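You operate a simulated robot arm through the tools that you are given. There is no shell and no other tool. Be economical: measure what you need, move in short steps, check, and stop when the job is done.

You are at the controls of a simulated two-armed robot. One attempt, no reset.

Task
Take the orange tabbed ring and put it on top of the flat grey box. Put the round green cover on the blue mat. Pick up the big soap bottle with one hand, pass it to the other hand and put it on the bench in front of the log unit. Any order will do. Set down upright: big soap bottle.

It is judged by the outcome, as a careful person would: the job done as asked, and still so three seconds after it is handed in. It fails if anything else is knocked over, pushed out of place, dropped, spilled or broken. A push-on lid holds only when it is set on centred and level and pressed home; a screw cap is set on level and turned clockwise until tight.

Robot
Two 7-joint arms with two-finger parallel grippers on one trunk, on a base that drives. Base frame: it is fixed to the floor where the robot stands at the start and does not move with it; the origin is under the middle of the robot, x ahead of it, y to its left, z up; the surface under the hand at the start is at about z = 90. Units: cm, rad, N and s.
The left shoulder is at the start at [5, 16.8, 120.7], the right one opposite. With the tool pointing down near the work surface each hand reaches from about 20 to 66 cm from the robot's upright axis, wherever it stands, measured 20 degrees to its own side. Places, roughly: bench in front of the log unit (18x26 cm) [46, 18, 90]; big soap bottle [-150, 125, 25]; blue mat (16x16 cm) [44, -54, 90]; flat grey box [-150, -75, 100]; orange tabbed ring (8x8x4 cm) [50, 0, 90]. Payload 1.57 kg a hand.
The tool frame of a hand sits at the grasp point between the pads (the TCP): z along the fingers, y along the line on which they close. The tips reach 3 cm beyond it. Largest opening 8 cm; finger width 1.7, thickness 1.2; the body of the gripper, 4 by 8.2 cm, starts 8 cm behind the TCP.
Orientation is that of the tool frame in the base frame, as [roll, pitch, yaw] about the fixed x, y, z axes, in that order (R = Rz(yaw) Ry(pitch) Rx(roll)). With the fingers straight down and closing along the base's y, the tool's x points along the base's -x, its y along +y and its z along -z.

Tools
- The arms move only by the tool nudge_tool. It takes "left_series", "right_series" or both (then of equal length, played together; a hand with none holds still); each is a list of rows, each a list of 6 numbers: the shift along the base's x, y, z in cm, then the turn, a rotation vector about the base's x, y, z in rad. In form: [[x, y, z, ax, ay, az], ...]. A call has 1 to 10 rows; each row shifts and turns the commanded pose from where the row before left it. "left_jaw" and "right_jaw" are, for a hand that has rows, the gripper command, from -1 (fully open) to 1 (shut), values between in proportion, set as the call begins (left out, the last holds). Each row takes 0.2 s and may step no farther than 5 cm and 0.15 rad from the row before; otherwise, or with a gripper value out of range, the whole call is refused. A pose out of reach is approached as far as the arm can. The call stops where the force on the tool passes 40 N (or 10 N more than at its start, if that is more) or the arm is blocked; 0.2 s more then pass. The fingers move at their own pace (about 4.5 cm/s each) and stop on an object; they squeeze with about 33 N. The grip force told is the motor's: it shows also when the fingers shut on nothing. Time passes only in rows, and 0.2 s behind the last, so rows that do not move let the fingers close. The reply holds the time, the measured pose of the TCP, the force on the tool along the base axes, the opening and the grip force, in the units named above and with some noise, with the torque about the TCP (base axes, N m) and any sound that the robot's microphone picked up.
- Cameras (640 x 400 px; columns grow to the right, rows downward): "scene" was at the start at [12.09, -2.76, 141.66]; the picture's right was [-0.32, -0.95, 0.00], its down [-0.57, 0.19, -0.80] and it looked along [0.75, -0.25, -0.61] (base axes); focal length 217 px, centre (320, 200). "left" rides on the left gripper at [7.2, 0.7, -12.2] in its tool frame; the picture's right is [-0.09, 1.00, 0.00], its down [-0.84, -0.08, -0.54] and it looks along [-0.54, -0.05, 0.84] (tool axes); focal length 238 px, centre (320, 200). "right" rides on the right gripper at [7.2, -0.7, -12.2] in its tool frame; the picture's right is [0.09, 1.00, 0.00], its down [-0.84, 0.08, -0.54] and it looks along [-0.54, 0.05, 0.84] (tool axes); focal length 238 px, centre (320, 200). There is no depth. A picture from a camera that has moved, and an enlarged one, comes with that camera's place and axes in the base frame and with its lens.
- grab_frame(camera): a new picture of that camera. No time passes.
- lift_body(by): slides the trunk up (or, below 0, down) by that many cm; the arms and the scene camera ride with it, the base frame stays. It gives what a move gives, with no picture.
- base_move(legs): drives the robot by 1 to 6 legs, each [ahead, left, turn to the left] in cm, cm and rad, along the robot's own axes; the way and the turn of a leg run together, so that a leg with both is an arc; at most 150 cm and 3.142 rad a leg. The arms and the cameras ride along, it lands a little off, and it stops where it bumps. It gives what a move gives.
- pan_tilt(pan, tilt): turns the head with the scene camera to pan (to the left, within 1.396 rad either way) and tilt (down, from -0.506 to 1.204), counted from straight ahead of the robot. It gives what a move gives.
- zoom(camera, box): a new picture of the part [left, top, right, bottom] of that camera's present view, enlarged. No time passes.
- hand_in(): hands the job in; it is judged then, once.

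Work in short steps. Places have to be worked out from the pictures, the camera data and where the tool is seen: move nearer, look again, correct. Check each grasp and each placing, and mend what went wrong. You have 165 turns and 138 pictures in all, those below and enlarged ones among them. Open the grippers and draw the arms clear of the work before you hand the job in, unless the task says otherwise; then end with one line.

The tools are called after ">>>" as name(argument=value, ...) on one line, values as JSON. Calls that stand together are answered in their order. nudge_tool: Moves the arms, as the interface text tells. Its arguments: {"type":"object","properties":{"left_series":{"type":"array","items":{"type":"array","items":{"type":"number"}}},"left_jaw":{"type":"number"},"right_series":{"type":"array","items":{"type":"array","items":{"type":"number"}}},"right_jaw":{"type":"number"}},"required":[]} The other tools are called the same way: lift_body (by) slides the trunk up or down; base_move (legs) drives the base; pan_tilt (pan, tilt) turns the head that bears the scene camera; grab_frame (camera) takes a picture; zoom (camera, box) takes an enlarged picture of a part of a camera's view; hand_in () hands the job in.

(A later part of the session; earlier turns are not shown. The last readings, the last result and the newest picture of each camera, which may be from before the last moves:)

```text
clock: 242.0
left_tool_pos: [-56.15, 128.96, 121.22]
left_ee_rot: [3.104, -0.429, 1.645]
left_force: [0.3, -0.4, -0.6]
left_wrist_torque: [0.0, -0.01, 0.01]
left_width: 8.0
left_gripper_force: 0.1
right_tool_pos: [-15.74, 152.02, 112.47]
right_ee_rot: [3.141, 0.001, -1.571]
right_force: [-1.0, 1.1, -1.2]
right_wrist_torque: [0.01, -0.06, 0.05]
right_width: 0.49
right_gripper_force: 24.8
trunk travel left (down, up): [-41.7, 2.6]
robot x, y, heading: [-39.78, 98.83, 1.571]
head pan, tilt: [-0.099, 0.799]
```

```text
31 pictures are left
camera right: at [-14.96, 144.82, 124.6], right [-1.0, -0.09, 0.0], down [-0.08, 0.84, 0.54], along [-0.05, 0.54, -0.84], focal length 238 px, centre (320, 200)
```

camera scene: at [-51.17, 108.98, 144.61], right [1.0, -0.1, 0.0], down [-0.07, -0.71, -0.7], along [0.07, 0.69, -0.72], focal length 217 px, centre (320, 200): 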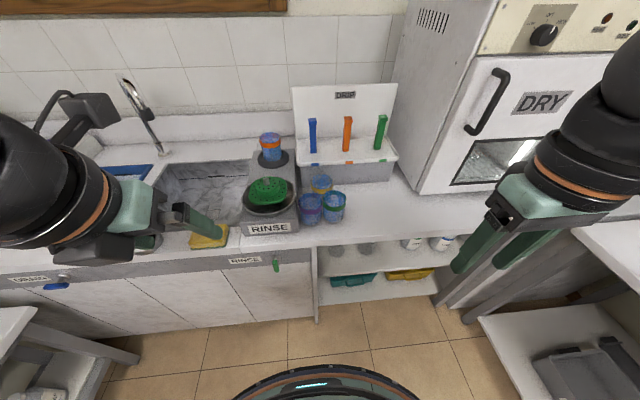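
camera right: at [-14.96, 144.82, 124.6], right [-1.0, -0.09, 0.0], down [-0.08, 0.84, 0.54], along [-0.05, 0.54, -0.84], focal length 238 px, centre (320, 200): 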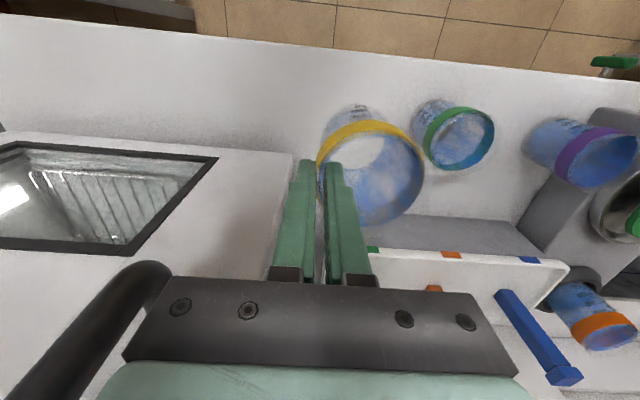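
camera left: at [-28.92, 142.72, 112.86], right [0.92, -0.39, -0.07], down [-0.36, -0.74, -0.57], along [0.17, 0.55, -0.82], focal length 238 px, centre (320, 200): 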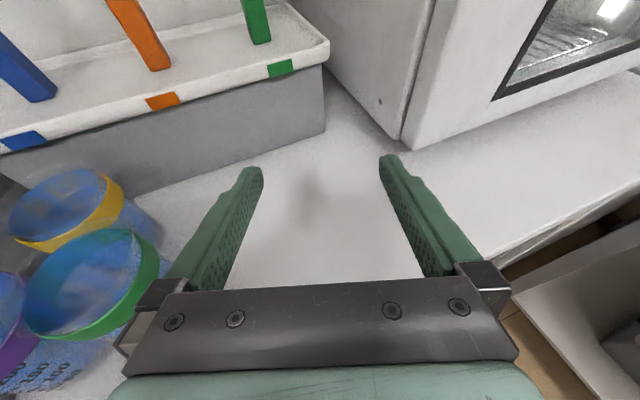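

There is room beside the oven handle. I lower straight down and set the yellow cup on its spot.

>>> nudge_tool(right_series=[[0, 0.1, -4, 0, 0, 0], [0, 0, -4, 0, 0, 0], [0, 0, -3, 0, 0, 0], [0, 0, -1.1, 0, 0, 0], [0, 0, -0.5, 0, 0, 0]])

>>> nudge_tool(right_series=[[0, 0, 0, 0, 0, 0], [0, 0, 0, 0, 0, 0], [0, 0, 0, 0, 0, 0]], right_jaw=0)

>>> nudge_tool(right_series=[[0, 0, 4, 0, 0, 0], [0, 0, 4, 0, 0, 0], [0, 0, 4, 0, 0, 0], [-4, 0, 0, 0, 0, 0]])

>>> grab_frame(camera="right")

```text
clock: 243.2
left_tool_pos: [-55.98, 128.96, 121.23]
left_ee_rot: [3.106, -0.429, 1.645]
left_force: [-0.2, -0.4, 0.1]
left_wrist_torque: [0.0, -0.01, 0.02]
left_width: 7.99
left_gripper_force: 0.0
right_tool_pos: [-15.69, 152.16, 100.0]
right_ee_rot: [3.14, 0.0, -1.574]
right_force: [0.0, 0.1, -0.9]
right_wrist_torque: [0.02, -0.03, 0.0]
right_width: 0.49
right_gripper_force: 25.6
trunk travel left (down, up): [-41.7, 2.6]
robot x, y, heading: [-39.94, 98.64, 1.572]
head pan, tilt: [-0.099, 0.799]
```

```text
clock: 244.0
left_tool_pos: [-56.18, 129.02, 121.23]
left_ee_rot: [3.105, -0.429, 1.645]
left_force: [0.5, -0.3, 0.0]
left_wrist_torque: [0.01, -0.03, 0.02]
left_width: 7.96
left_gripper_force: 0.0
right_tool_pos: [-15.49, 152.24, 100.01]
right_ee_rot: [3.14, 0.002, -1.573]
right_force: [-0.3, 0.5, 0.4]
right_wrist_torque: [0.0, 0.04, 0.0]
right_width: 4.02
right_gripper_force: 0.0
trunk travel left (down, up): [-41.7, 2.6]
robot x, y, heading: [-39.9, 99.12, 1.569]
head pan, tilt: [-0.099, 0.799]
```

```text
clock: 245.0
left_tool_pos: [-56.4, 129.04, 121.09]
left_ee_rot: [3.105, -0.429, 1.646]
left_force: [-1.0, 0.1, 0.3]
left_wrist_torque: [-0.01, -0.03, 0.03]
left_width: 7.98
left_gripper_force: 0.0
right_tool_pos: [-19.79, 152.19, 112.02]
right_ee_rot: [-3.141, 0.002, -1.575]
right_force: [0.5, -0.4, -1.2]
right_wrist_torque: [-0.01, -0.04, 0.0]
right_width: 4.01
right_gripper_force: 0.1
trunk travel left (down, up): [-41.7, 2.6]
robot x, y, heading: [-39.88, 98.81, 1.572]
head pan, tilt: [-0.099, 0.799]
```

```text
30 pictures are left
camera right: at [-19.14, 145.02, 124.26], right [-1.0, -0.09, 0.0], down [-0.07, 0.84, 0.54], along [-0.05, 0.54, -0.84], focal length 238 px, centre (320, 200)
```

right: 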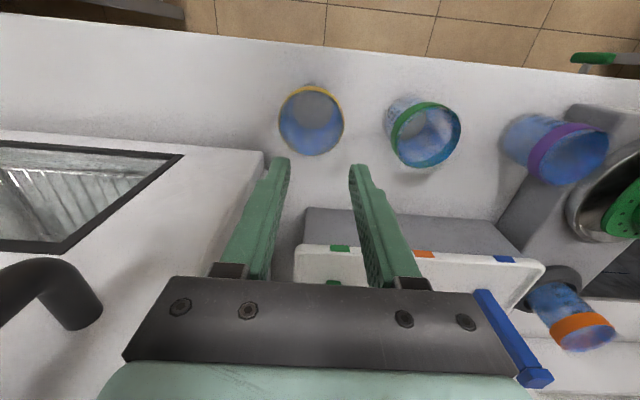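

Yellow is restored at (-18.9,151.6). Lastly purple, now at about (-49.4,152.5): base left 12, hand over its right wall.

>>> base_move(legs=[[0, 12, 0]])

>>> nudge_tool(right_series=[[-4, 0, 0, 0, 0, 0], [-4, 0, 0, 0, 0, 0], [-4, 0, 0, 0, 0, 0], [-2, 0.2, -2, 0, 0, 0], [0, 0, -4, 0, 0, 0]])

>>> grab_frame(camera="right")

```text
clock: 246.7
left_tool_pos: [-68.43, 129.02, 121.26]
left_ee_rot: [3.104, -0.43, 1.646]
left_force: [0.2, -0.2, 0.8]
left_wrist_torque: [0.02, -0.04, -0.01]
left_width: 8.0
left_gripper_force: 0.0
right_tool_pos: [-31.84, 152.25, 112.03]
right_ee_rot: [3.139, 0.002, -1.575]
right_force: [0.2, 0.5, 0.3]
right_wrist_torque: [-0.02, -0.02, 0.0]
right_width: 4.01
right_gripper_force: 0.1
trunk travel left (down, up): [-41.7, 2.6]
robot x, y, heading: [-52.18, 98.89, 1.572]
head pan, tilt: [-0.099, 0.799]
```

```text
clock: 247.9
left_tool_pos: [-68.33, 129.05, 121.26]
left_ee_rot: [3.104, -0.428, 1.646]
left_force: [0.0, -0.2, -0.1]
left_wrist_torque: [0.01, -0.05, 0.0]
left_width: 7.99
left_gripper_force: 0.1
right_tool_pos: [-46.19, 152.61, 106.14]
right_ee_rot: [3.138, 0.002, -1.576]
right_force: [0.4, 0.0, 0.6]
right_wrist_torque: [0.0, -0.01, 0.03]
right_width: 4.0
right_gripper_force: 0.0
trunk travel left (down, up): [-41.7, 2.6]
robot x, y, heading: [-51.92, 98.82, 1.568]
head pan, tilt: [-0.099, 0.799]
```

```text
29 pictures are left
camera right: at [-45.43, 145.45, 118.33], right [-1.0, -0.09, 0.0], down [-0.07, 0.84, 0.54], along [-0.05, 0.54, -0.84], focal length 238 px, centre (320, 200)
```

right: 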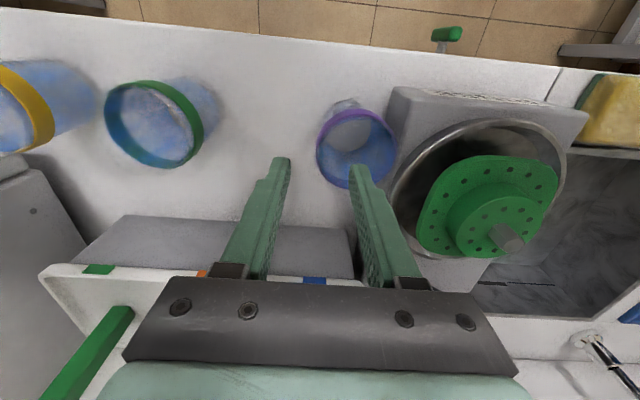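

Purple at (-49.2,152.4). Down, pinch, lift a little, move 4.2 cm in +x, and set down.

>>> nudge_tool(right_series=[[0.2, -0.1, -3, 0, 0, 0], [0, 0, -3.3, 0, 0, 0]])

>>> nudge_tool(right_series=[[0, 0, 0, 0, 0, 0], [0, 0, 0, 0, 0, 0], [0, 0, 0, 0, 0, 0]], right_jaw=1)

>>> nudge_tool(right_series=[[0, 0, 1.4, 0, 0, 0], [2.1, 0.1, 0, 0, 0, 0], [2.1, 0.1, 0, 0, 0, 0], [0, 0, -0.8, 0, 0, 0], [0, 0, -0.5, 0, 0, 0]])

>>> nudge_tool(right_series=[[0, 0, 0, 0, 0, 0], [0, 0, 0, 0, 0, 0], [0, 0, 0, 0, 0, 0]], right_jaw=0)

>>> nudge_tool(right_series=[[0, 0, 4, 0, 0, 0], [0, 0, 4, 0, 0, 0], [0, 0, 4, 0, 0, 0], [0, 0, 4, 0, 0, 0], [0, -4, 0, 0, 0, 0], [1, -4.5, 0, 0, 0, 0], [1, -4.5, 0, 0, 0, 0], [2, -4, 0, 0, 0, 0], [2, -4, 0, 0, 0, 0]])

>>> zoom(camera="scene", box=[230, 110, 430, 245])

```text
clock: 248.5
left_tool_pos: [-68.35, 129.0, 121.28]
left_ee_rot: [3.105, -0.43, 1.646]
left_force: [0.5, -0.2, -0.3]
left_wrist_torque: [-0.02, 0.01, 0.02]
left_width: 8.02
left_gripper_force: 0.1
right_tool_pos: [-46.02, 152.41, 99.8]
right_ee_rot: [3.14, 0.0, -1.575]
right_force: [0.8, 0.2, -0.6]
right_wrist_torque: [0.01, 0.03, 0.02]
right_width: 4.02
right_gripper_force: 0.0
trunk travel left (down, up): [-41.7, 2.6]
robot x, y, heading: [-51.64, 98.91, 1.566]
head pan, tilt: [-0.099, 0.799]
```

```text
clock: 249.3
left_tool_pos: [-68.36, 128.94, 121.16]
left_ee_rot: [3.106, -0.429, 1.645]
left_force: [0.4, -0.5, 0.4]
left_wrist_torque: [0.0, 0.03, 0.0]
left_width: 8.01
left_gripper_force: 0.0
right_tool_pos: [-45.88, 152.39, 99.9]
right_ee_rot: [3.141, 0.002, -1.572]
right_force: [-0.3, 1.1, -0.3]
right_wrist_torque: [0.0, -0.07, 0.04]
right_width: 0.48
right_gripper_force: 20.9
trunk travel left (down, up): [-41.7, 2.6]
robot x, y, heading: [-51.96, 98.69, 1.568]
head pan, tilt: [-0.099, 0.799]
```

```text
clock: 250.5
left_tool_pos: [-68.29, 128.97, 121.23]
left_ee_rot: [3.104, -0.429, 1.646]
left_force: [-0.8, 0.0, 0.5]
left_wrist_torque: [-0.01, 0.01, 0.0]
left_width: 8.0
left_gripper_force: 0.0
right_tool_pos: [-41.49, 152.44, 99.8]
right_ee_rot: [3.14, 0.003, -1.572]
right_force: [0.2, -0.1, -1.9]
right_wrist_torque: [0.02, -0.02, 0.02]
right_width: 0.5
right_gripper_force: 25.3
trunk travel left (down, up): [-41.7, 2.6]
robot x, y, heading: [-52.09, 99.11, 1.57]
head pan, tilt: [-0.099, 0.799]
```

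```text
clock: 251.3
left_tool_pos: [-68.4, 128.93, 121.29]
left_ee_rot: [3.106, -0.429, 1.646]
left_force: [-0.3, 1.0, -0.4]
left_wrist_torque: [0.03, 0.0, 0.02]
left_width: 8.02
left_gripper_force: 0.1
right_tool_pos: [-41.5, 152.46, 99.95]
right_ee_rot: [3.14, 0.002, -1.574]
right_force: [0.3, 0.4, 0.1]
right_wrist_torque: [-0.01, -0.01, 0.03]
right_width: 4.0
right_gripper_force: 0.1
trunk travel left (down, up): [-41.7, 2.6]
robot x, y, heading: [-51.98, 99.15, 1.572]
head pan, tilt: [-0.099, 0.799]
```

```text
clock: 253.3
left_tool_pos: [-68.29, 128.93, 121.31]
left_ee_rot: [3.107, -0.429, 1.645]
left_force: [0.3, -0.7, 0.3]
left_wrist_torque: [0.04, -0.01, -0.01]
left_width: 7.99
left_gripper_force: 0.0
right_tool_pos: [-35.42, 131.3, 116.07]
right_ee_rot: [3.14, 0.004, -1.574]
right_force: [-0.1, 0.0, 0.1]
right_wrist_torque: [0.0, 0.0, 0.01]
right_width: 3.99
right_gripper_force: 0.2
trunk travel left (down, up): [-41.7, 2.6]
robot x, y, heading: [-52.52, 98.92, 1.57]
head pan, tilt: [-0.099, 0.799]
```

```text
2.96 times, centred on (330, 178) of scene
camera zoom: at [-51.29, 110.87, 144.62], right [0.99, -0.1, 0.0], down [-0.07, -0.71, -0.7], along [0.07, 0.69, -0.72], focal length 644 px, centre (290, 267)
```

zoom: 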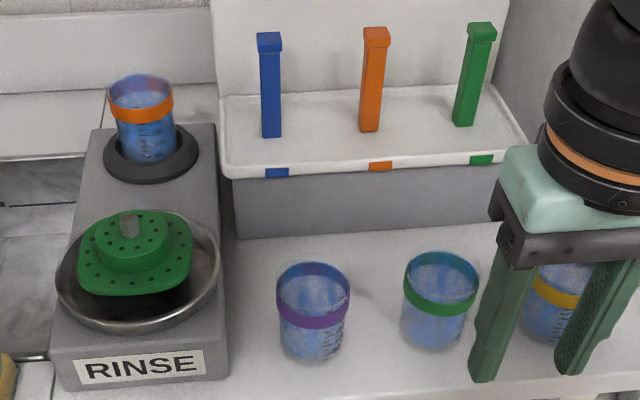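

All three cups stand at their original places. Now the bottle: I turn to face -x and take a look from a lower trunk.

>>> base_move(legs=[[-4, 0, 0], [0, 0, 1.57]])

>>> lift_body(by=-36)

>>> pan_tilt(pan=-0.2, tilt=0.6)

>>> grab_frame(camera="scene")

```text
clock: 257.9
left_tool_pos: [-82.87, 80.37, 121.15]
left_ee_rot: [3.104, -0.43, -3.126]
left_force: [0.0, 0.1, -0.3]
left_wrist_torque: [0.0, 0.03, 0.02]
left_width: 8.01
left_gripper_force: 0.0
right_tool_pos: [-83.44, 113.22, 116.14]
right_ee_rot: [3.138, 0.004, -0.063]
right_force: [0.1, 0.2, -0.7]
right_wrist_torque: [-0.01, -0.02, -0.01]
right_width: 4.02
right_gripper_force: 0.1
trunk travel left (down, up): [-41.7, 2.6]
robot x, y, heading: [-51.72, 95.03, 3.082]
head pan, tilt: [-0.099, 0.799]
```

```text
clock: 261.4
left_tool_pos: [-82.94, 80.36, 85.31]
left_ee_rot: [3.103, -0.429, -3.125]
left_force: [0.4, -1.0, -0.8]
left_wrist_torque: [0.01, 0.0, 0.0]
left_width: 8.01
left_gripper_force: 0.0
right_tool_pos: [-83.45, 113.16, 80.09]
right_ee_rot: [3.139, 0.004, -0.064]
right_force: [-0.9, 0.0, 0.8]
right_wrist_torque: [-0.03, 0.01, -0.01]
right_width: 4.0
right_gripper_force: 0.1
trunk travel left (down, up): [-5.7, 38.6]
robot x, y, heading: [-52.0, 95.24, 3.084]
head pan, tilt: [-0.099, 0.799]
```

```text
clock: 262.1
left_tool_pos: [-83.01, 80.4, 85.16]
left_ee_rot: [3.106, -0.429, -3.124]
left_force: [-0.8, 0.3, -0.7]
left_wrist_torque: [0.02, 0.0, 0.02]
left_width: 7.99
left_gripper_force: 0.1
right_tool_pos: [-83.48, 113.21, 80.06]
right_ee_rot: [3.142, 0.003, -0.063]
right_force: [0.3, 0.2, 0.4]
right_wrist_torque: [0.01, 0.04, -0.01]
right_width: 3.97
right_gripper_force: 0.1
trunk travel left (down, up): [-5.7, 38.6]
robot x, y, heading: [-51.74, 94.84, 3.086]
head pan, tilt: [-0.201, 0.6]
```

```text
27 pictures are left
camera scene: at [-64.7, 97.36, 110.3], right [0.26, 0.97, 0.0], down [0.55, -0.15, -0.82], along [-0.8, 0.21, -0.57], focal length 217 px, centre (320, 200)
```

scene: 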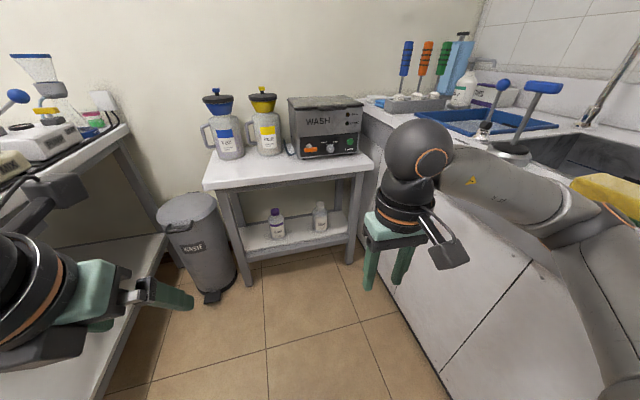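

The two bottles on the lower shelf are in view; I enlarge them to identify and measure.

>>> zoom(camera="scene", box=[220, 170, 380, 280])

```text
3.64 times, centred on (300, 225) of scene
camera zoom: at [-64.7, 97.36, 110.3], right [0.26, 0.97, 0.0], down [0.55, -0.15, -0.82], along [-0.8, 0.21, -0.57], focal length 791 px, centre (393, 109)
```

zoom: 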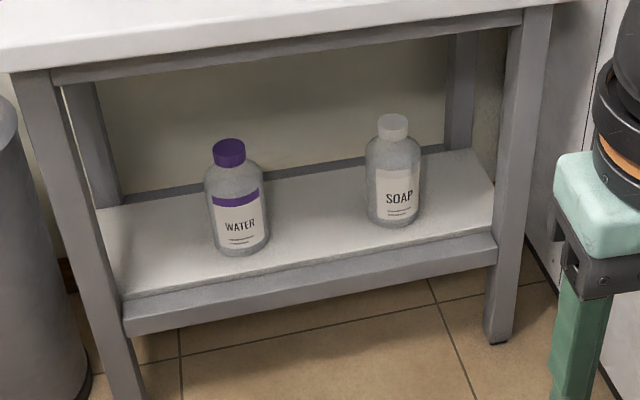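

SOAP bottle: base at about (-155.5, 121.5, 25), body about 9 cm wide (too wide for the jaws), cap about 4.5 cm wide, z 41–44.5. Plan: right hand takes the cap from the front horizontally (camera below), later the left takes the cap from above. I pitch the right hand to horizontal here in free space.

>>> nudge_tool(right_series=[[-2.5, 0, 0, 0, 0.15, 0], [-2.5, 0, 0, 0, 0.15, 0], [-2.5, 0, 0, 0, 0.15, 0], [-2.5, 0, 0, 0, 0.15, 0], [-2.5, 0, 0, 0, 0.15, 0], [-2.5, 0, 0, 0, 0.15, 0], [-2.5, 0, 0, 0, 0.15, 0], [-2.5, 0, 0, 0, 0.15, 0], [-2.5, 0, 0, 0, 0.15, 0]], right_jaw=-0.7)

>>> grab_frame(camera="right")

```text
clock: 264.1
left_tool_pos: [-83.04, 80.31, 85.22]
left_ee_rot: [3.108, -0.429, -3.126]
left_force: [-0.3, 0.3, 0.2]
left_wrist_torque: [-0.02, -0.01, 0.02]
left_width: 8.02
left_gripper_force: 0.0
right_tool_pos: [-103.66, 112.17, 79.89]
right_ee_rot: [2.96, 1.221, -0.169]
right_force: [-0.3, 0.3, 0.2]
right_wrist_torque: [-0.03, 0.0, 0.02]
right_width: 6.82
right_gripper_force: 0.1
right hand out of reach, approached as far as the arm can: row 9
trunk travel left (down, up): [-5.7, 38.6]
robot x, y, heading: [-52.41, 94.71, 3.079]
head pan, tilt: [-0.201, 0.6]
```

```text
25 pictures are left
camera right: at [-89.72, 112.71, 77.22], right [0.03, -1.0, -0.02], down [0.23, -0.02, 0.97], along [-0.97, -0.04, 0.23], focal length 238 px, centre (320, 200)
```

right: 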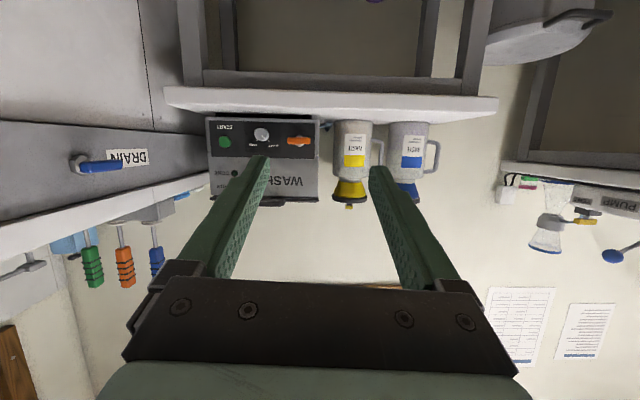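

The right hand points forward (-x), closing along y, camera below. I lower the trunk fully and the hand to cap height here in the open, then look.

>>> lift_body(by=-5.5)

>>> nudge_tool(right_series=[[0, 0.5, -4.5, 0, 0, 0], [0, 0.5, -4.5, 0, 0, 0], [0, 0.5, -4.5, 0, 0, 0], [0, 0.5, -4.5, 0, 0, 0], [0, 0.5, -4.5, 0, 0, 0], [0, 0.5, -4.5, 0, 0, 0]])

```text
clock: 265.1
left_tool_pos: [-83.03, 80.37, 79.7]
left_ee_rot: [3.104, -0.43, -3.126]
left_force: [0.1, 1.1, -0.6]
left_wrist_torque: [0.02, 0.02, 0.0]
left_width: 8.01
left_gripper_force: 0.1
right_tool_pos: [-103.62, 112.05, 74.39]
right_ee_rot: [2.959, 1.221, -0.169]
right_force: [0.0, 0.4, 0.6]
right_wrist_torque: [-0.01, -0.01, 0.0]
right_width: 6.83
right_gripper_force: 0.1
trunk travel left (down, up): [-0.2, 44.1]
robot x, y, heading: [-52.06, 94.82, 3.082]
head pan, tilt: [-0.201, 0.6]
```

```text
clock: 266.5
left_tool_pos: [-83.04, 80.4, 79.74]
left_ee_rot: [3.105, -0.429, -3.124]
left_force: [0.0, -0.2, -0.1]
left_wrist_torque: [-0.01, 0.04, 0.02]
left_width: 8.01
left_gripper_force: 0.1
right_tool_pos: [-103.7, 112.15, 73.39]
right_ee_rot: [2.959, 1.221, -0.168]
right_force: [0.4, 0.3, -0.2]
right_wrist_torque: [0.0, -0.01, -0.03]
right_width: 6.79
right_gripper_force: 0.0
right hand out of reach, approached as far as the arm can: row 1, 2, 3, 4, 5, 6
trunk travel left (down, up): [-0.2, 44.1]
robot x, y, heading: [-52.11, 95.12, 3.084]
head pan, tilt: [-0.201, 0.6]
```

Out of reach that low with this tilt. I tilt the hand down more (about 40°) and try lower while extending.

>>> nudge_tool(right_series=[[-1, 0, -1, 0, -0.12, 0], [-1, 0, -2, 0, -0.12, 0], [-1, 0, -3, 0, -0.12, 0], [-2, 0, -4, 0, 0, 0], [-2, 0, -4, 0, 0, 0], [-2, 0, -4, 0, 0, 0]])

```text
clock: 267.9
left_tool_pos: [-82.93, 80.42, 79.71]
left_ee_rot: [3.105, -0.428, -3.125]
left_force: [-0.3, 0.8, -0.6]
left_wrist_torque: [0.03, 0.02, 0.02]
left_width: 7.98
left_gripper_force: 0.0
right_tool_pos: [-113.1, 112.44, 54.99]
right_ee_rot: [3.053, 0.864, -0.089]
right_force: [-0.3, -0.5, -0.6]
right_wrist_torque: [0.04, -0.06, 0.01]
right_width: 6.8
right_gripper_force: 0.0
trunk travel left (down, up): [-0.2, 44.1]
robot x, y, heading: [-52.11, 94.83, 3.081]
head pan, tilt: [-0.201, 0.6]
```

That works. Continue down to about z 45.

>>> nudge_tool(right_series=[[-1, 0.5, -4, 0, 0, 0], [-1, 0.5, -3.5, 0, 0, 0], [-1, 0.5, -3, 0, 0, 0]])

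>>> base_move(legs=[[22, 0, 0]])

>>> grab_frame(camera="right")

>>> grab_frame(camera="scene")

```text
clock: 268.7
left_tool_pos: [-82.97, 80.28, 79.66]
left_ee_rot: [3.105, -0.428, -3.126]
left_force: [0.4, 0.3, -0.8]
left_wrist_torque: [0.02, -0.04, -0.02]
left_width: 8.02
left_gripper_force: 0.0
right_tool_pos: [-116.1, 113.76, 44.52]
right_ee_rot: [3.053, 0.865, -0.089]
right_force: [0.1, 0.2, 1.4]
right_wrist_torque: [0.01, -0.03, 0.04]
right_width: 6.79
right_gripper_force: 0.2
trunk travel left (down, up): [-0.2, 44.1]
robot x, y, heading: [-52.0, 94.5, 3.083]
head pan, tilt: [-0.201, 0.6]
```

```text
clock: 270.3
left_tool_pos: [-104.22, 81.45, 79.65]
left_ee_rot: [3.105, -0.43, -3.118]
left_force: [-0.3, 0.3, 0.2]
left_wrist_torque: [0.01, -0.01, -0.01]
left_width: 8.0
left_gripper_force: 0.0
right_tool_pos: [-137.6, 114.52, 44.49]
right_ee_rot: [3.052, 0.863, -0.082]
right_force: [-0.8, 0.8, 0.9]
right_wrist_torque: [0.01, -0.02, -0.04]
right_width: 6.8
right_gripper_force: 0.1
trunk travel left (down, up): [-0.2, 44.1]
robot x, y, heading: [-73.57, 96.1, 3.088]
head pan, tilt: [-0.201, 0.6]
```

```text
24 pictures are left
camera right: at [-123.57, 115.14, 46.99], right [0.05, -1.0, -0.01], down [-0.13, -0.02, 0.99], along [-0.99, -0.04, -0.13], focal length 238 px, centre (320, 200)
```

right: 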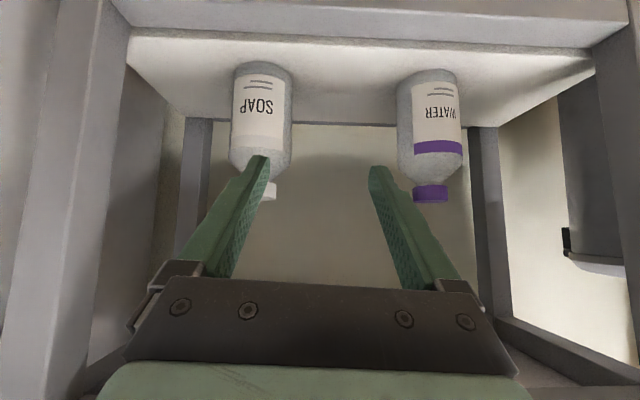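

```text
23 pictures are left
camera scene: at [-86.09, 98.52, 104.8], right [0.25, 0.97, 0.0], down [0.55, -0.14, -0.83], along [-0.8, 0.21, -0.56], focal length 217 px, centre (320, 200)
```

scene: 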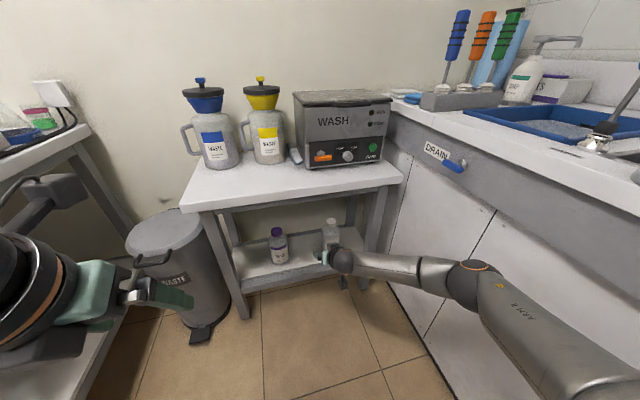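

Cap is at about (-155.5, 121.7), z 40.5–42.8. I shift the hand +7 in y and advance the base 10 cm, then check.

>>> nudge_tool(right_series=[[0, 3.6, 0, 0, 0, 0], [0, 3.6, 0.5, 0, 0, 0]])

>>> base_move(legs=[[9, 0, 0]])

>>> grab_frame(camera="right")

```text
clock: 270.9
left_tool_pos: [-104.28, 81.38, 79.74]
left_ee_rot: [3.106, -0.43, -3.12]
left_force: [0.5, 0.1, -0.3]
left_wrist_torque: [0.0, -0.01, -0.01]
left_width: 8.0
left_gripper_force: 0.0
right_tool_pos: [-137.26, 121.56, 44.87]
right_ee_rot: [3.053, 0.865, -0.083]
right_force: [1.0, 0.0, 0.3]
right_wrist_torque: [0.01, 0.0, -0.02]
right_width: 6.79
right_gripper_force: 0.0
trunk travel left (down, up): [-0.2, 44.1]
robot x, y, heading: [-73.6, 95.78, 3.091]
head pan, tilt: [-0.201, 0.6]
```

```text
clock: 272.0
left_tool_pos: [-113.16, 81.76, 79.65]
left_ee_rot: [3.107, -0.43, -3.116]
left_force: [0.1, 0.2, -0.2]
left_wrist_torque: [0.01, -0.01, 0.03]
left_width: 8.02
left_gripper_force: 0.1
right_tool_pos: [-146.46, 121.8, 44.93]
right_ee_rot: [3.053, 0.863, -0.079]
right_force: [-0.7, 0.1, 0.1]
right_wrist_torque: [-0.01, 0.01, -0.01]
right_width: 6.79
right_gripper_force: 0.1
trunk travel left (down, up): [-0.2, 44.1]
robot x, y, heading: [-81.97, 96.44, 3.087]
head pan, tilt: [-0.201, 0.6]
```

```text
22 pictures are left
camera right: at [-132.49, 122.51, 47.33], right [0.05, -1.0, -0.01], down [-0.13, -0.02, 0.99], along [-0.99, -0.05, -0.13], focal length 238 px, centre (320, 200)
```

right: 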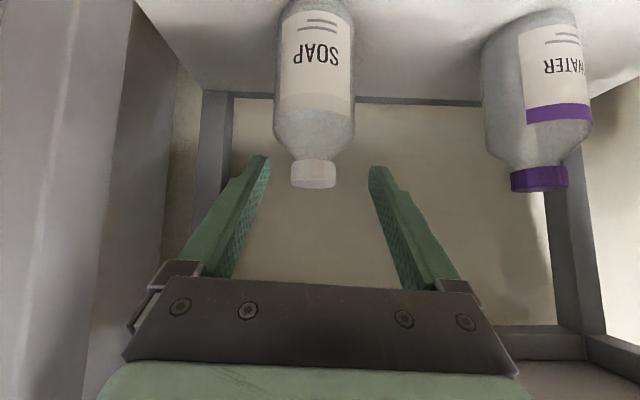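

The cap is centred at (-155.5, 122, 41.7), 4.6 wide. I advance base 4 cm, then the hand, staying slightly high, then descend around the cap.

>>> base_move(legs=[[4, 0, 0]])

>>> nudge_tool(right_series=[[-2.3, 0, 0.3, 0, 0, 0], [-2.2, 0, 0.3, 0, 0, 0]])

>>> grab_frame(camera="right")

```text
clock: 272.9
left_tool_pos: [-116.98, 81.9, 79.75]
left_ee_rot: [3.106, -0.431, -3.115]
left_force: [-0.2, 0.2, 0.5]
left_wrist_torque: [0.02, 0.04, 0.0]
left_width: 8.0
left_gripper_force: 0.0
right_tool_pos: [-150.52, 122.07, 44.85]
right_ee_rot: [3.052, 0.864, -0.078]
right_force: [0.3, 0.5, -0.2]
right_wrist_torque: [0.03, 0.01, 0.02]
right_width: 6.8
right_gripper_force: 0.1
trunk travel left (down, up): [-0.2, 44.1]
robot x, y, heading: [-86.55, 96.74, 3.095]
head pan, tilt: [-0.201, 0.6]
```

```text
clock: 273.5
left_tool_pos: [-117.04, 81.89, 79.76]
left_ee_rot: [3.105, -0.43, -3.116]
left_force: [0.2, 0.5, -0.2]
left_wrist_torque: [-0.01, -0.03, -0.01]
left_width: 8.0
left_gripper_force: 0.1
right_tool_pos: [-155.04, 121.83, 45.44]
right_ee_rot: [3.052, 0.864, -0.077]
right_force: [0.4, 0.8, -0.4]
right_wrist_torque: [-0.01, -0.04, 0.01]
right_width: 6.77
right_gripper_force: 0.0
trunk travel left (down, up): [-0.2, 44.1]
robot x, y, heading: [-86.32, 97.28, 3.089]
head pan, tilt: [-0.201, 0.6]
```

```text
21 pictures are left
camera right: at [-140.97, 122.62, 47.98], right [0.05, -1.0, -0.01], down [-0.13, -0.02, 0.99], along [-0.99, -0.05, -0.13], focal length 238 px, centre (320, 200)
```

right: 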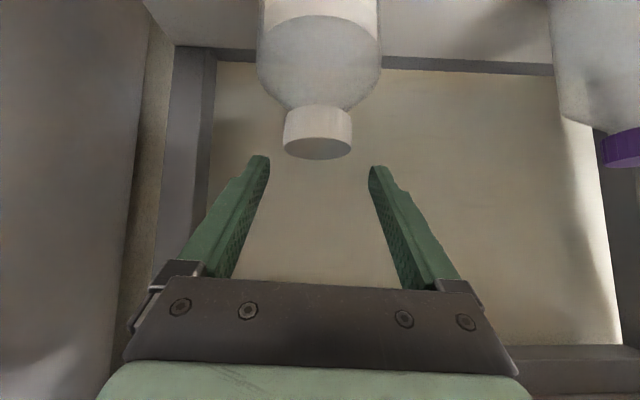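

Cap sits between the fingers, top at z 43. I descend 3 cm around it and close.

>>> nudge_tool(right_series=[[-0.2, 0.2, -1.2, 0, 0, 0], [-0.2, 0, -1.0, 0, 0, 0], [0, 0, -0.8, 0, 0, 0]])

>>> nudge_tool(right_series=[[0, 0, 0, 0, 0, 0], [0, 0, 0, 0, 0, 0], [0, 0, 0, 0, 0, 0]], right_jaw=1)

>>> grab_frame(camera="right")

```text
clock: 274.3
left_tool_pos: [-117.04, 81.79, 79.58]
left_ee_rot: [3.105, -0.427, -3.117]
left_force: [-0.1, 0.0, -1.0]
left_wrist_torque: [0.01, 0.01, 0.06]
left_width: 8.03
left_gripper_force: 0.0
right_tool_pos: [-155.31, 122.2, 42.51]
right_ee_rot: [3.055, 0.864, -0.079]
right_force: [-1.0, 0.1, 0.1]
right_wrist_torque: [0.03, 0.01, -0.02]
right_width: 6.81
right_gripper_force: 0.1
trunk travel left (down, up): [-0.2, 44.1]
robot x, y, heading: [-85.97, 96.5, 3.089]
head pan, tilt: [-0.201, 0.6]
```

```text
clock: 275.1
left_tool_pos: [-117.05, 81.86, 79.7]
left_ee_rot: [3.105, -0.429, -3.116]
left_force: [-0.3, 0.3, -0.2]
left_wrist_torque: [0.01, 0.0, -0.02]
left_width: 8.02
left_gripper_force: 0.0
right_tool_pos: [-155.39, 122.35, 42.42]
right_ee_rot: [3.054, 0.863, -0.077]
right_force: [-0.9, -0.1, 0.5]
right_wrist_torque: [0.05, 0.05, 0.03]
right_width: 4.51
right_gripper_force: 27.4
trunk travel left (down, up): [-0.2, 44.1]
robot x, y, heading: [-85.96, 96.67, 3.097]
head pan, tilt: [-0.201, 0.6]
```

```text
20 pictures are left
camera right: at [-141.34, 122.84, 44.95], right [0.05, -1.0, -0.01], down [-0.13, -0.02, 0.99], along [-0.99, -0.05, -0.13], focal length 238 px, centre (320, 200)
```

right: 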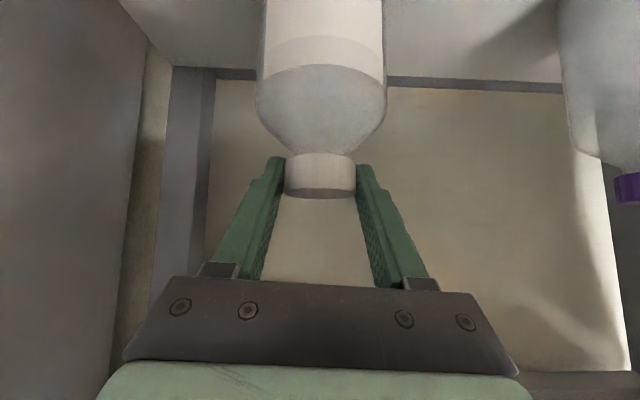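

Gripped (4.5 cm). I lift 2 cm with the trunk and check weight, then back out.

>>> lift_body(by=2)

>>> grab_frame(camera="right")

```text
clock: 275.8
left_tool_pos: [-117.08, 82.0, 81.65]
left_ee_rot: [3.109, -0.428, -3.115]
left_force: [-0.7, 0.2, -0.5]
left_wrist_torque: [-0.03, -0.01, 0.0]
left_width: 8.0
left_gripper_force: 0.0
right_tool_pos: [-155.33, 122.13, 44.43]
right_ee_rot: [3.054, 0.862, -0.079]
right_force: [-0.1, -0.7, -5.0]
right_wrist_torque: [0.04, -0.04, 0.01]
right_width: 4.42
right_gripper_force: 32.9
trunk travel left (down, up): [-2.2, 42.1]
robot x, y, heading: [-86.26, 96.51, 3.091]
head pan, tilt: [-0.201, 0.6]
```

```text
19 pictures are left
camera right: at [-141.32, 122.88, 46.87], right [0.05, -1.0, -0.01], down [-0.13, -0.02, 0.99], along [-0.99, -0.05, -0.13], focal length 238 px, centre (320, 200)
```

right: 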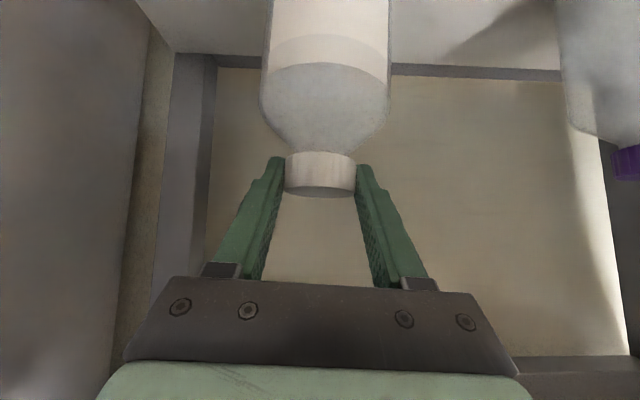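

It carries 5 N: bottle lifted. I back straight out 42 cm, then raise the trunk.

>>> base_move(legs=[[-42, 0, 0]])

>>> lift_body(by=36)

>>> pan_tilt(pan=0.0, tilt=0.8)

>>> grab_frame(camera="scene")

```text
clock: 278.4
left_tool_pos: [-75.31, 79.74, 81.68]
left_ee_rot: [3.106, -0.43, -3.106]
left_force: [-0.1, -0.2, -0.5]
left_wrist_torque: [0.0, -0.02, 0.01]
left_width: 8.01
left_gripper_force: 0.0
right_tool_pos: [-113.88, 119.65, 44.31]
right_ee_rot: [3.053, 0.862, -0.069]
right_force: [0.6, 0.0, -4.3]
right_wrist_torque: [0.03, -0.02, 0.01]
right_width: 4.46
right_gripper_force: 32.7
trunk travel left (down, up): [-2.2, 42.1]
robot x, y, heading: [-44.7, 94.64, 3.1]
head pan, tilt: [-0.201, 0.6]
```

```text
clock: 281.9
left_tool_pos: [-75.29, 79.65, 117.67]
left_ee_rot: [3.107, -0.427, -3.107]
left_force: [-0.1, 0.3, -0.9]
left_wrist_torque: [-0.01, -0.03, -0.02]
left_width: 8.0
left_gripper_force: 0.0
right_tool_pos: [-113.76, 119.69, 80.51]
right_ee_rot: [3.052, 0.86, -0.069]
right_force: [0.9, 0.7, -5.1]
right_wrist_torque: [0.07, -0.02, -0.02]
right_width: 4.44
right_gripper_force: 33.3
trunk travel left (down, up): [-38.2, 6.1]
robot x, y, heading: [-44.63, 94.91, 3.095]
head pan, tilt: [-0.201, 0.6]
```

```text
clock: 282.6
left_tool_pos: [-75.33, 79.8, 117.77]
left_ee_rot: [3.106, -0.43, -3.106]
left_force: [0.1, 0.5, -0.2]
left_wrist_torque: [-0.05, 0.01, -0.03]
left_width: 8.02
left_gripper_force: 0.1
right_tool_pos: [-113.79, 119.54, 80.41]
right_ee_rot: [3.053, 0.863, -0.07]
right_force: [0.3, 1.3, -5.1]
right_wrist_torque: [0.02, -0.06, 0.01]
right_width: 4.43
right_gripper_force: 32.8
trunk travel left (down, up): [-38.2, 6.1]
robot x, y, heading: [-44.47, 95.01, 3.098]
head pan, tilt: [0.0, 0.799]
```

```text
18 pictures are left
camera scene: at [-56.85, 95.35, 141.11], right [0.04, 1.0, 0.0], down [0.72, -0.03, -0.7], along [-0.7, 0.03, -0.72], focal length 217 px, centre (320, 200)
```

scene: 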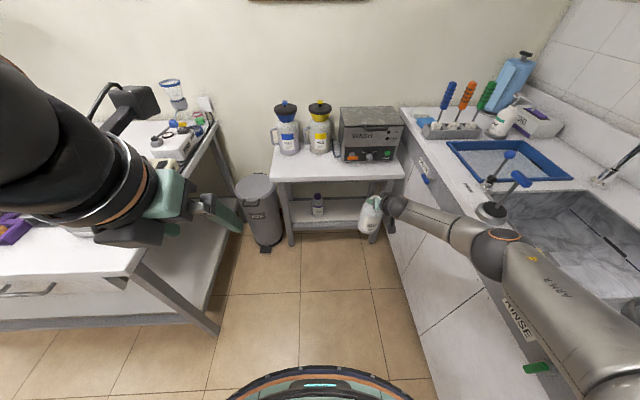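

I check whether the bottle hangs upright.

>>> zoom(camera="scene", box=[330, 170, 440, 260])

>>> grab_frame(camera="right")

```text
4.44 times, centred on (385, 215) of scene
camera zoom: at [-56.85, 95.35, 141.11], right [0.04, 1.0, 0.0], down [0.72, -0.03, -0.7], along [-0.7, 0.03, -0.72], focal length 966 px, centre (31, 133)
```

zoom: 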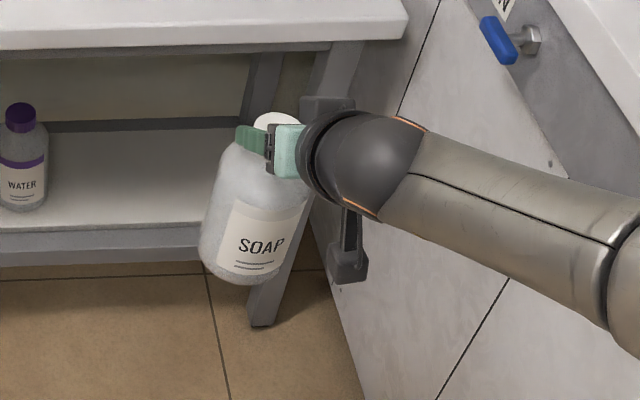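

```text
16 pictures are left
camera right: at [-99.89, 120.47, 82.9], right [0.06, -1.0, -0.01], down [-0.13, -0.02, 0.99], along [-0.99, -0.06, -0.13], focal length 238 px, centre (320, 200)
```

right: 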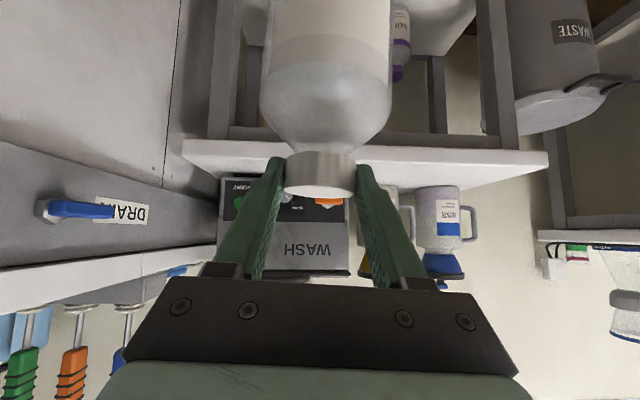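

The bottle hangs as it was grasped, upright. Now the handover: I bring the right hand with the bottle to the middle in front, and set the left tool straight down.

>>> nudge_tool(right_series=[[2, -4, 1, 0, 0, 0], [2, -4, 1, 0, 0, 0], [2, -4, 1, 0, 0, 0], [2, -4, 1, 0, 0, 0], [1, -4, 1, 0, 0, 0], [0, -1, 3, 0, 0, 0]], left_series=[[0, 0, 1.5, 0, -0.143, 0], [0, 0, 1.5, 0, -0.143, 0], [0, 0, 1.5, 0, -0.143, 0], [0, 0, 1, 0, 0, -0.14], [0, 0, 1, 0, 0, -0.14], [0, 0, 1, 0, 0, -0.14]])

>>> nudge_tool(left_series=[[0, 0, 0, 0, 0, -0.144], [0, 0, 0, 0, 0, -0.144], [0, 0, 0, 0, 0, -0.144], [0, 0, 0, 0, 0, -0.144], [0, 0, 0, 0, 0, -0.144], [0, 0, 0, 0, 0, -0.144], [0, 0, 0, 0, 0, -0.144], [0, 0, 0, 0, 0, -0.144]], left_jaw=-0.4)

```text
clock: 284.0
left_tool_pos: [-75.12, 79.84, 125.1]
left_ee_rot: [3.12, -0.001, 2.75]
left_force: [-0.2, -0.5, -0.3]
left_wrist_torque: [-0.04, 0.04, -0.02]
left_width: 8.01
left_gripper_force: 0.1
right_tool_pos: [-104.54, 98.59, 88.44]
right_ee_rot: [3.053, 0.864, -0.067]
right_force: [0.1, -0.1, -6.1]
right_wrist_torque: [0.06, -0.06, 0.03]
right_width: 4.44
right_gripper_force: 32.8
trunk travel left (down, up): [-38.2, 6.1]
robot x, y, heading: [-44.52, 94.91, 3.097]
head pan, tilt: [0.0, 0.799]
```

```text
clock: 285.8
left_tool_pos: [-75.28, 79.77, 125.19]
left_ee_rot: [3.119, -0.001, 1.599]
left_force: [-0.3, -0.1, -0.3]
left_wrist_torque: [-0.01, -0.03, 0.03]
left_width: 5.57
left_gripper_force: 0.1
right_tool_pos: [-104.56, 98.6, 88.49]
right_ee_rot: [3.053, 0.864, -0.068]
right_force: [0.3, 0.1, -4.7]
right_wrist_torque: [0.06, -0.06, -0.03]
right_width: 4.45
right_gripper_force: 32.3
trunk travel left (down, up): [-38.2, 6.1]
robot x, y, heading: [-44.73, 94.74, 3.097]
head pan, tilt: [0.0, 0.799]
```

The left tool points straight down, closing fore-aft. I bring it forward, then sideways above the cap, staying high.

>>> nudge_tool(left_series=[[-4.9, 0, 0, 0, 0, 0], [-4.9, 0, 0, 0, 0, 0], [-4.9, 0, 0, 0, 0, 0], [-4.9, 0, 0, 0, 0, 0], [-4.9, 0, 0, 0, 0, 0], [-4.8, 0, 0, 0, 0, 0], [0, 4.7, -1, 0, 0, 0], [0, 4.7, -1, 0, 0, 0], [0, 4.7, -1, 0, 0, 0], [0, 4.7, -1, 0, 0, 0]])

>>> grab_frame(camera="left")

```text
clock: 288.0
left_tool_pos: [-98.58, 97.5, 119.46]
left_ee_rot: [3.119, -0.001, 1.603]
left_force: [-0.2, 0.4, -1.0]
left_wrist_torque: [0.02, 0.0, 0.01]
left_width: 5.6
left_gripper_force: 0.0
left hand out of reach, approached as far as the arm can: row 6, 8, 9, 10
right_tool_pos: [-104.57, 98.68, 88.39]
right_ee_rot: [3.054, 0.863, -0.07]
right_force: [-0.5, 0.4, -5.4]
right_wrist_torque: [0.06, -0.06, 0.0]
right_width: 4.42
right_gripper_force: 33.2
trunk travel left (down, up): [-38.2, 6.1]
robot x, y, heading: [-44.66, 94.81, 3.105]
head pan, tilt: [0.0, 0.799]
```

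```text
15 pictures are left
camera left: at [-98.36, 104.54, 131.69], right [1.0, -0.06, 0.02], down [-0.06, -0.84, 0.54], along [-0.01, -0.54, -0.84], focal length 238 px, centre (320, 200)
```

left: 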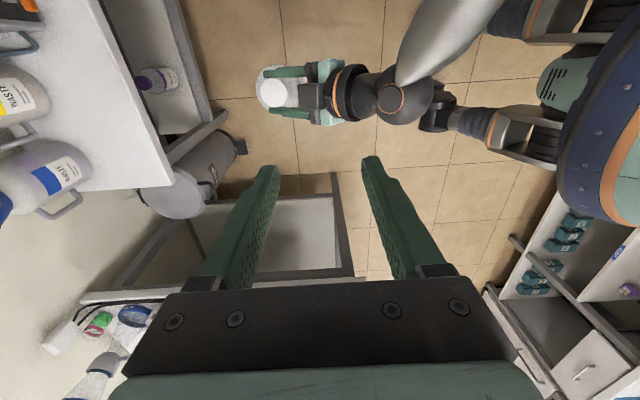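

The left arm is at its limit there, so I bring the bottle 7 cm closer with the right hand, then lower the left to above the cap and look.

>>> nudge_tool(right_series=[[2.5, 0, 0, 0, 0, 0], [2.5, 0, 0, 0, 0, 0], [2, 0, 0, 0, 0, 0]])

>>> nudge_tool(left_series=[[0.3, 0.8, -4, 0, 0, 0], [0.3, 0.7, -4, 0, 0, 0], [0, 0, -4, 0, 0, 0]])

>>> grab_frame(camera="left")

```text
clock: 288.8
left_tool_pos: [-98.73, 97.45, 119.6]
left_ee_rot: [3.121, 0.0, 1.604]
left_force: [-0.1, -0.5, 0.5]
left_wrist_torque: [0.0, 0.0, 0.0]
left_width: 5.57
left_gripper_force: 0.1
right_tool_pos: [-97.76, 98.65, 88.37]
right_ee_rot: [3.054, 0.864, -0.068]
right_force: [-1.7, 0.5, -5.5]
right_wrist_torque: [0.04, -0.08, 0.02]
right_width: 4.41
right_gripper_force: 33.0
trunk travel left (down, up): [-38.2, 6.1]
robot x, y, heading: [-44.19, 95.01, 3.097]
head pan, tilt: [0.0, 0.799]
```

```text
clock: 289.6
left_tool_pos: [-98.06, 98.95, 107.64]
left_ee_rot: [3.118, 0.0, 1.603]
left_force: [0.5, 0.0, -0.2]
left_wrist_torque: [0.02, -0.02, -0.01]
left_width: 5.62
left_gripper_force: 0.1
right_tool_pos: [-97.85, 98.71, 88.51]
right_ee_rot: [3.053, 0.862, -0.068]
right_force: [0.2, 0.4, -5.3]
right_wrist_torque: [0.03, -0.06, 0.03]
right_width: 4.41
right_gripper_force: 33.0
trunk travel left (down, up): [-38.2, 6.1]
robot x, y, heading: [-44.42, 94.78, 3.098]
head pan, tilt: [0.0, 0.799]
```

```text
14 pictures are left
camera left: at [-97.86, 106.01, 119.75], right [1.0, -0.06, 0.02], down [-0.06, -0.84, 0.54], along [-0.01, -0.54, -0.84], focal length 238 px, centre (320, 200)
```

left: 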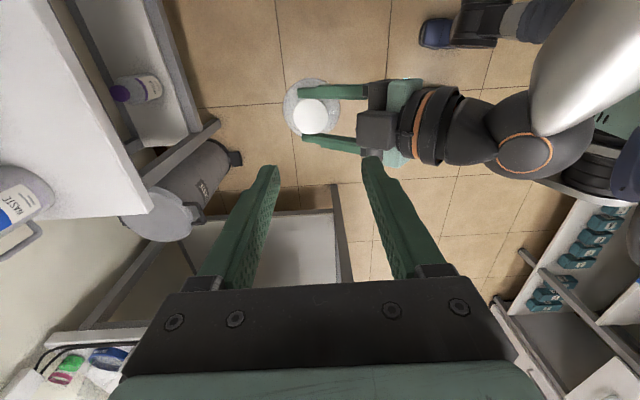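

Cap centre at (-98.8, 98.9), top z about 89.1. I shift -0.7 in x and descend 13 cm, then verify.

>>> nudge_tool(left_series=[[-0.6, 0, -4, 0, 0, 0], [-0.1, 0, -4, 0, 0, 0], [0, 0, -4, 0, 0, 0]])

>>> grab_frame(camera="left")

```text
clock: 290.4
left_tool_pos: [-98.85, 98.7, 95.61]
left_ee_rot: [3.118, -0.001, 1.601]
left_force: [-0.2, -0.1, -0.6]
left_wrist_torque: [-0.02, -0.04, 0.02]
left_width: 5.58
left_gripper_force: 0.0
right_tool_pos: [-97.86, 98.7, 88.38]
right_ee_rot: [3.054, 0.862, -0.067]
right_force: [-0.6, 0.0, -5.0]
right_wrist_torque: [0.07, -0.06, 0.0]
right_width: 4.42
right_gripper_force: 32.9
trunk travel left (down, up): [-38.2, 6.1]
robot x, y, heading: [-44.74, 94.7, 3.1]
head pan, tilt: [0.0, 0.799]
```

```text
13 pictures are left
camera left: at [-98.65, 105.82, 107.88], right [1.0, -0.06, 0.02], down [-0.06, -0.84, 0.54], along [-0.01, -0.54, -0.84], focal length 238 px, centre (320, 200)
```

left: 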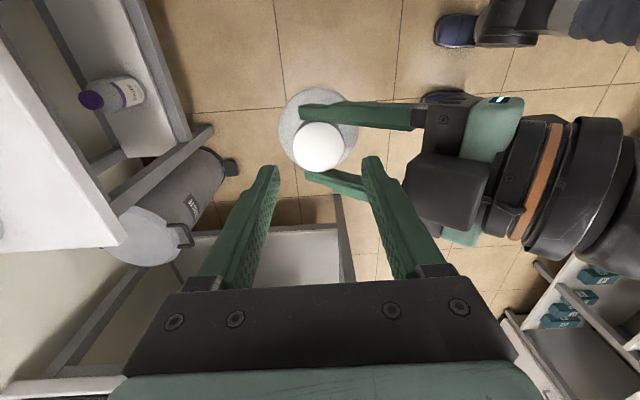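

Well aligned: cap centre (-98.6, 98.9). I descend the last 5.5 cm around the cap and close the left jaw.

>>> nudge_tool(left_series=[[0.1, 0.1, -2, 0, 0, 0], [0.1, 0, -1.5, 0, 0, 0], [0, 0, -1.2, 0, 0, 0], [0, 0, -0.8, 0, 0, 0]])

>>> grab_frame(camera="left")

```text
clock: 291.4
left_tool_pos: [-98.41, 98.95, 90.13]
left_ee_rot: [3.119, 0.001, 1.603]
left_force: [-2.4, -0.6, 1.6]
left_wrist_torque: [-0.01, -0.16, -0.03]
left_width: 5.49
left_gripper_force: 0.0
right_tool_pos: [-97.72, 98.66, 88.19]
right_ee_rot: [3.052, 0.863, -0.069]
right_force: [2.6, 0.2, -6.8]
right_wrist_torque: [-0.02, 0.14, 0.02]
right_width: 4.46
right_gripper_force: 33.2
trunk travel left (down, up): [-38.2, 6.1]
robot x, y, heading: [-44.93, 94.98, 3.097]
head pan, tilt: [0.0, 0.799]
```

```text
12 pictures are left
camera left: at [-98.22, 105.94, 102.33], right [1.0, -0.06, 0.02], down [-0.06, -0.84, 0.54], along [-0.01, -0.54, -0.84], focal length 238 px, centre (320, 200)
```

left: 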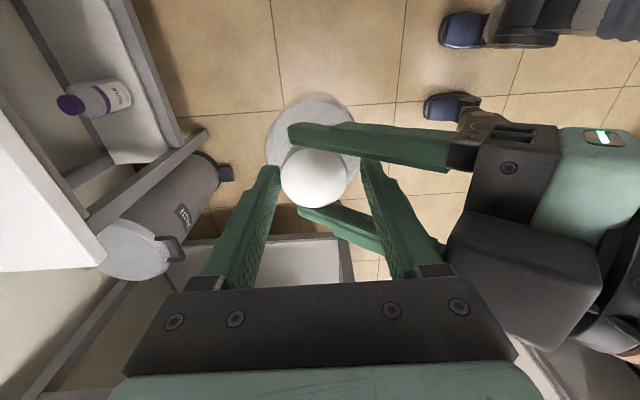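

The left fingers straddle the cap, right fingers perpendicular. I close the left jaw.

>>> nudge_tool(left_series=[[0, 0, 0, 0, 0, 0], [0, 0, 0, 0, 0, 0], [0, 0, 0, 0, 0, 0], [0, 0, 0, 0, 0, 0]], left_jaw=1)

```text
clock: 292.4
left_tool_pos: [-98.61, 98.86, 90.31]
left_ee_rot: [3.127, 0.002, 1.603]
left_force: [-24.2, -1.5, -5.5]
left_wrist_torque: [0.28, 0.85, -0.06]
left_width: 4.43
left_gripper_force: 32.9
right_tool_pos: [-97.71, 98.59, 88.32]
right_ee_rot: [3.052, 0.862, -0.07]
right_force: [23.9, 2.7, 6.4]
right_wrist_torque: [-0.23, -0.34, -0.04]
right_width: 4.44
right_gripper_force: 32.7
trunk travel left (down, up): [-38.2, 6.1]
robot x, y, heading: [-44.2, 94.59, 3.099]
head pan, tilt: [0.0, 0.799]
```

Left grips at 4.43; there is 24 N of sideways tension between hands. I relieve it by moving the left slightly -x.

>>> nudge_tool(left_series=[[-0.25, 0, 0, 0, 0, 0], [0, 0, 0, 0, 0, 0]])

```text
clock: 293.0
left_tool_pos: [-98.81, 98.83, 90.18]
left_ee_rot: [3.125, 0.001, 1.601]
left_force: [-18.8, 0.8, -2.5]
left_wrist_torque: [-0.17, 0.88, -0.02]
left_width: 4.46
left_gripper_force: 33.6
right_tool_pos: [-97.85, 98.59, 88.35]
right_ee_rot: [3.053, 0.863, -0.067]
right_force: [17.9, -0.4, 1.8]
right_wrist_torque: [0.28, -0.49, -0.01]
right_width: 4.44
right_gripper_force: 33.0
trunk travel left (down, up): [-38.2, 6.1]
robot x, y, heading: [-44.66, 94.51, 3.098]
head pan, tilt: [0.0, 0.799]
```

Falling; a bit more in the same sense, then release the right jaw.

>>> nudge_tool(left_series=[[-0.35, 0, 0, 0, 0, 0], [-0.25, 0, 0, 0, 0, 0], [0, 0, 0, 0, 0, 0]])

>>> nudge_tool(right_series=[[0, 0, 0, 0, 0, 0], [0, 0, 0, 0, 0, 0], [0, 0, 0, 0, 0, 0]], right_jaw=-0.7)

```text
clock: 293.8
left_tool_pos: [-99.07, 99.01, 90.17]
left_ee_rot: [3.112, -0.003, 1.599]
left_force: [13.6, -1.0, 14.4]
left_wrist_torque: [0.24, -0.49, 0.06]
left_width: 4.47
left_gripper_force: 32.7
right_tool_pos: [-97.93, 98.83, 88.27]
right_ee_rot: [3.056, 0.867, -0.07]
right_force: [-14.6, 0.0, -21.0]
right_wrist_torque: [-0.28, 0.04, -0.03]
right_width: 4.45
right_gripper_force: 32.9
trunk travel left (down, up): [-38.2, 6.1]
robot x, y, heading: [-44.66, 94.84, 3.106]
head pan, tilt: [0.0, 0.799]
```

```text
clock: 294.6
left_tool_pos: [-99.39, 98.89, 90.0]
left_ee_rot: [3.119, -0.001, 1.6]
left_force: [0.7, -0.3, -0.7]
left_wrist_torque: [0.07, -0.02, 0.05]
left_width: 4.43
left_gripper_force: 33.0
right_tool_pos: [-97.79, 98.61, 88.5]
right_ee_rot: [3.052, 0.863, -0.068]
right_force: [0.6, -0.2, -0.2]
right_wrist_torque: [0.0, -0.02, 0.02]
right_width: 6.8
right_gripper_force: 0.0
trunk travel left (down, up): [-38.2, 6.1]
robot x, y, heading: [-45.03, 94.87, 3.1]
head pan, tilt: [0.0, 0.799]
```

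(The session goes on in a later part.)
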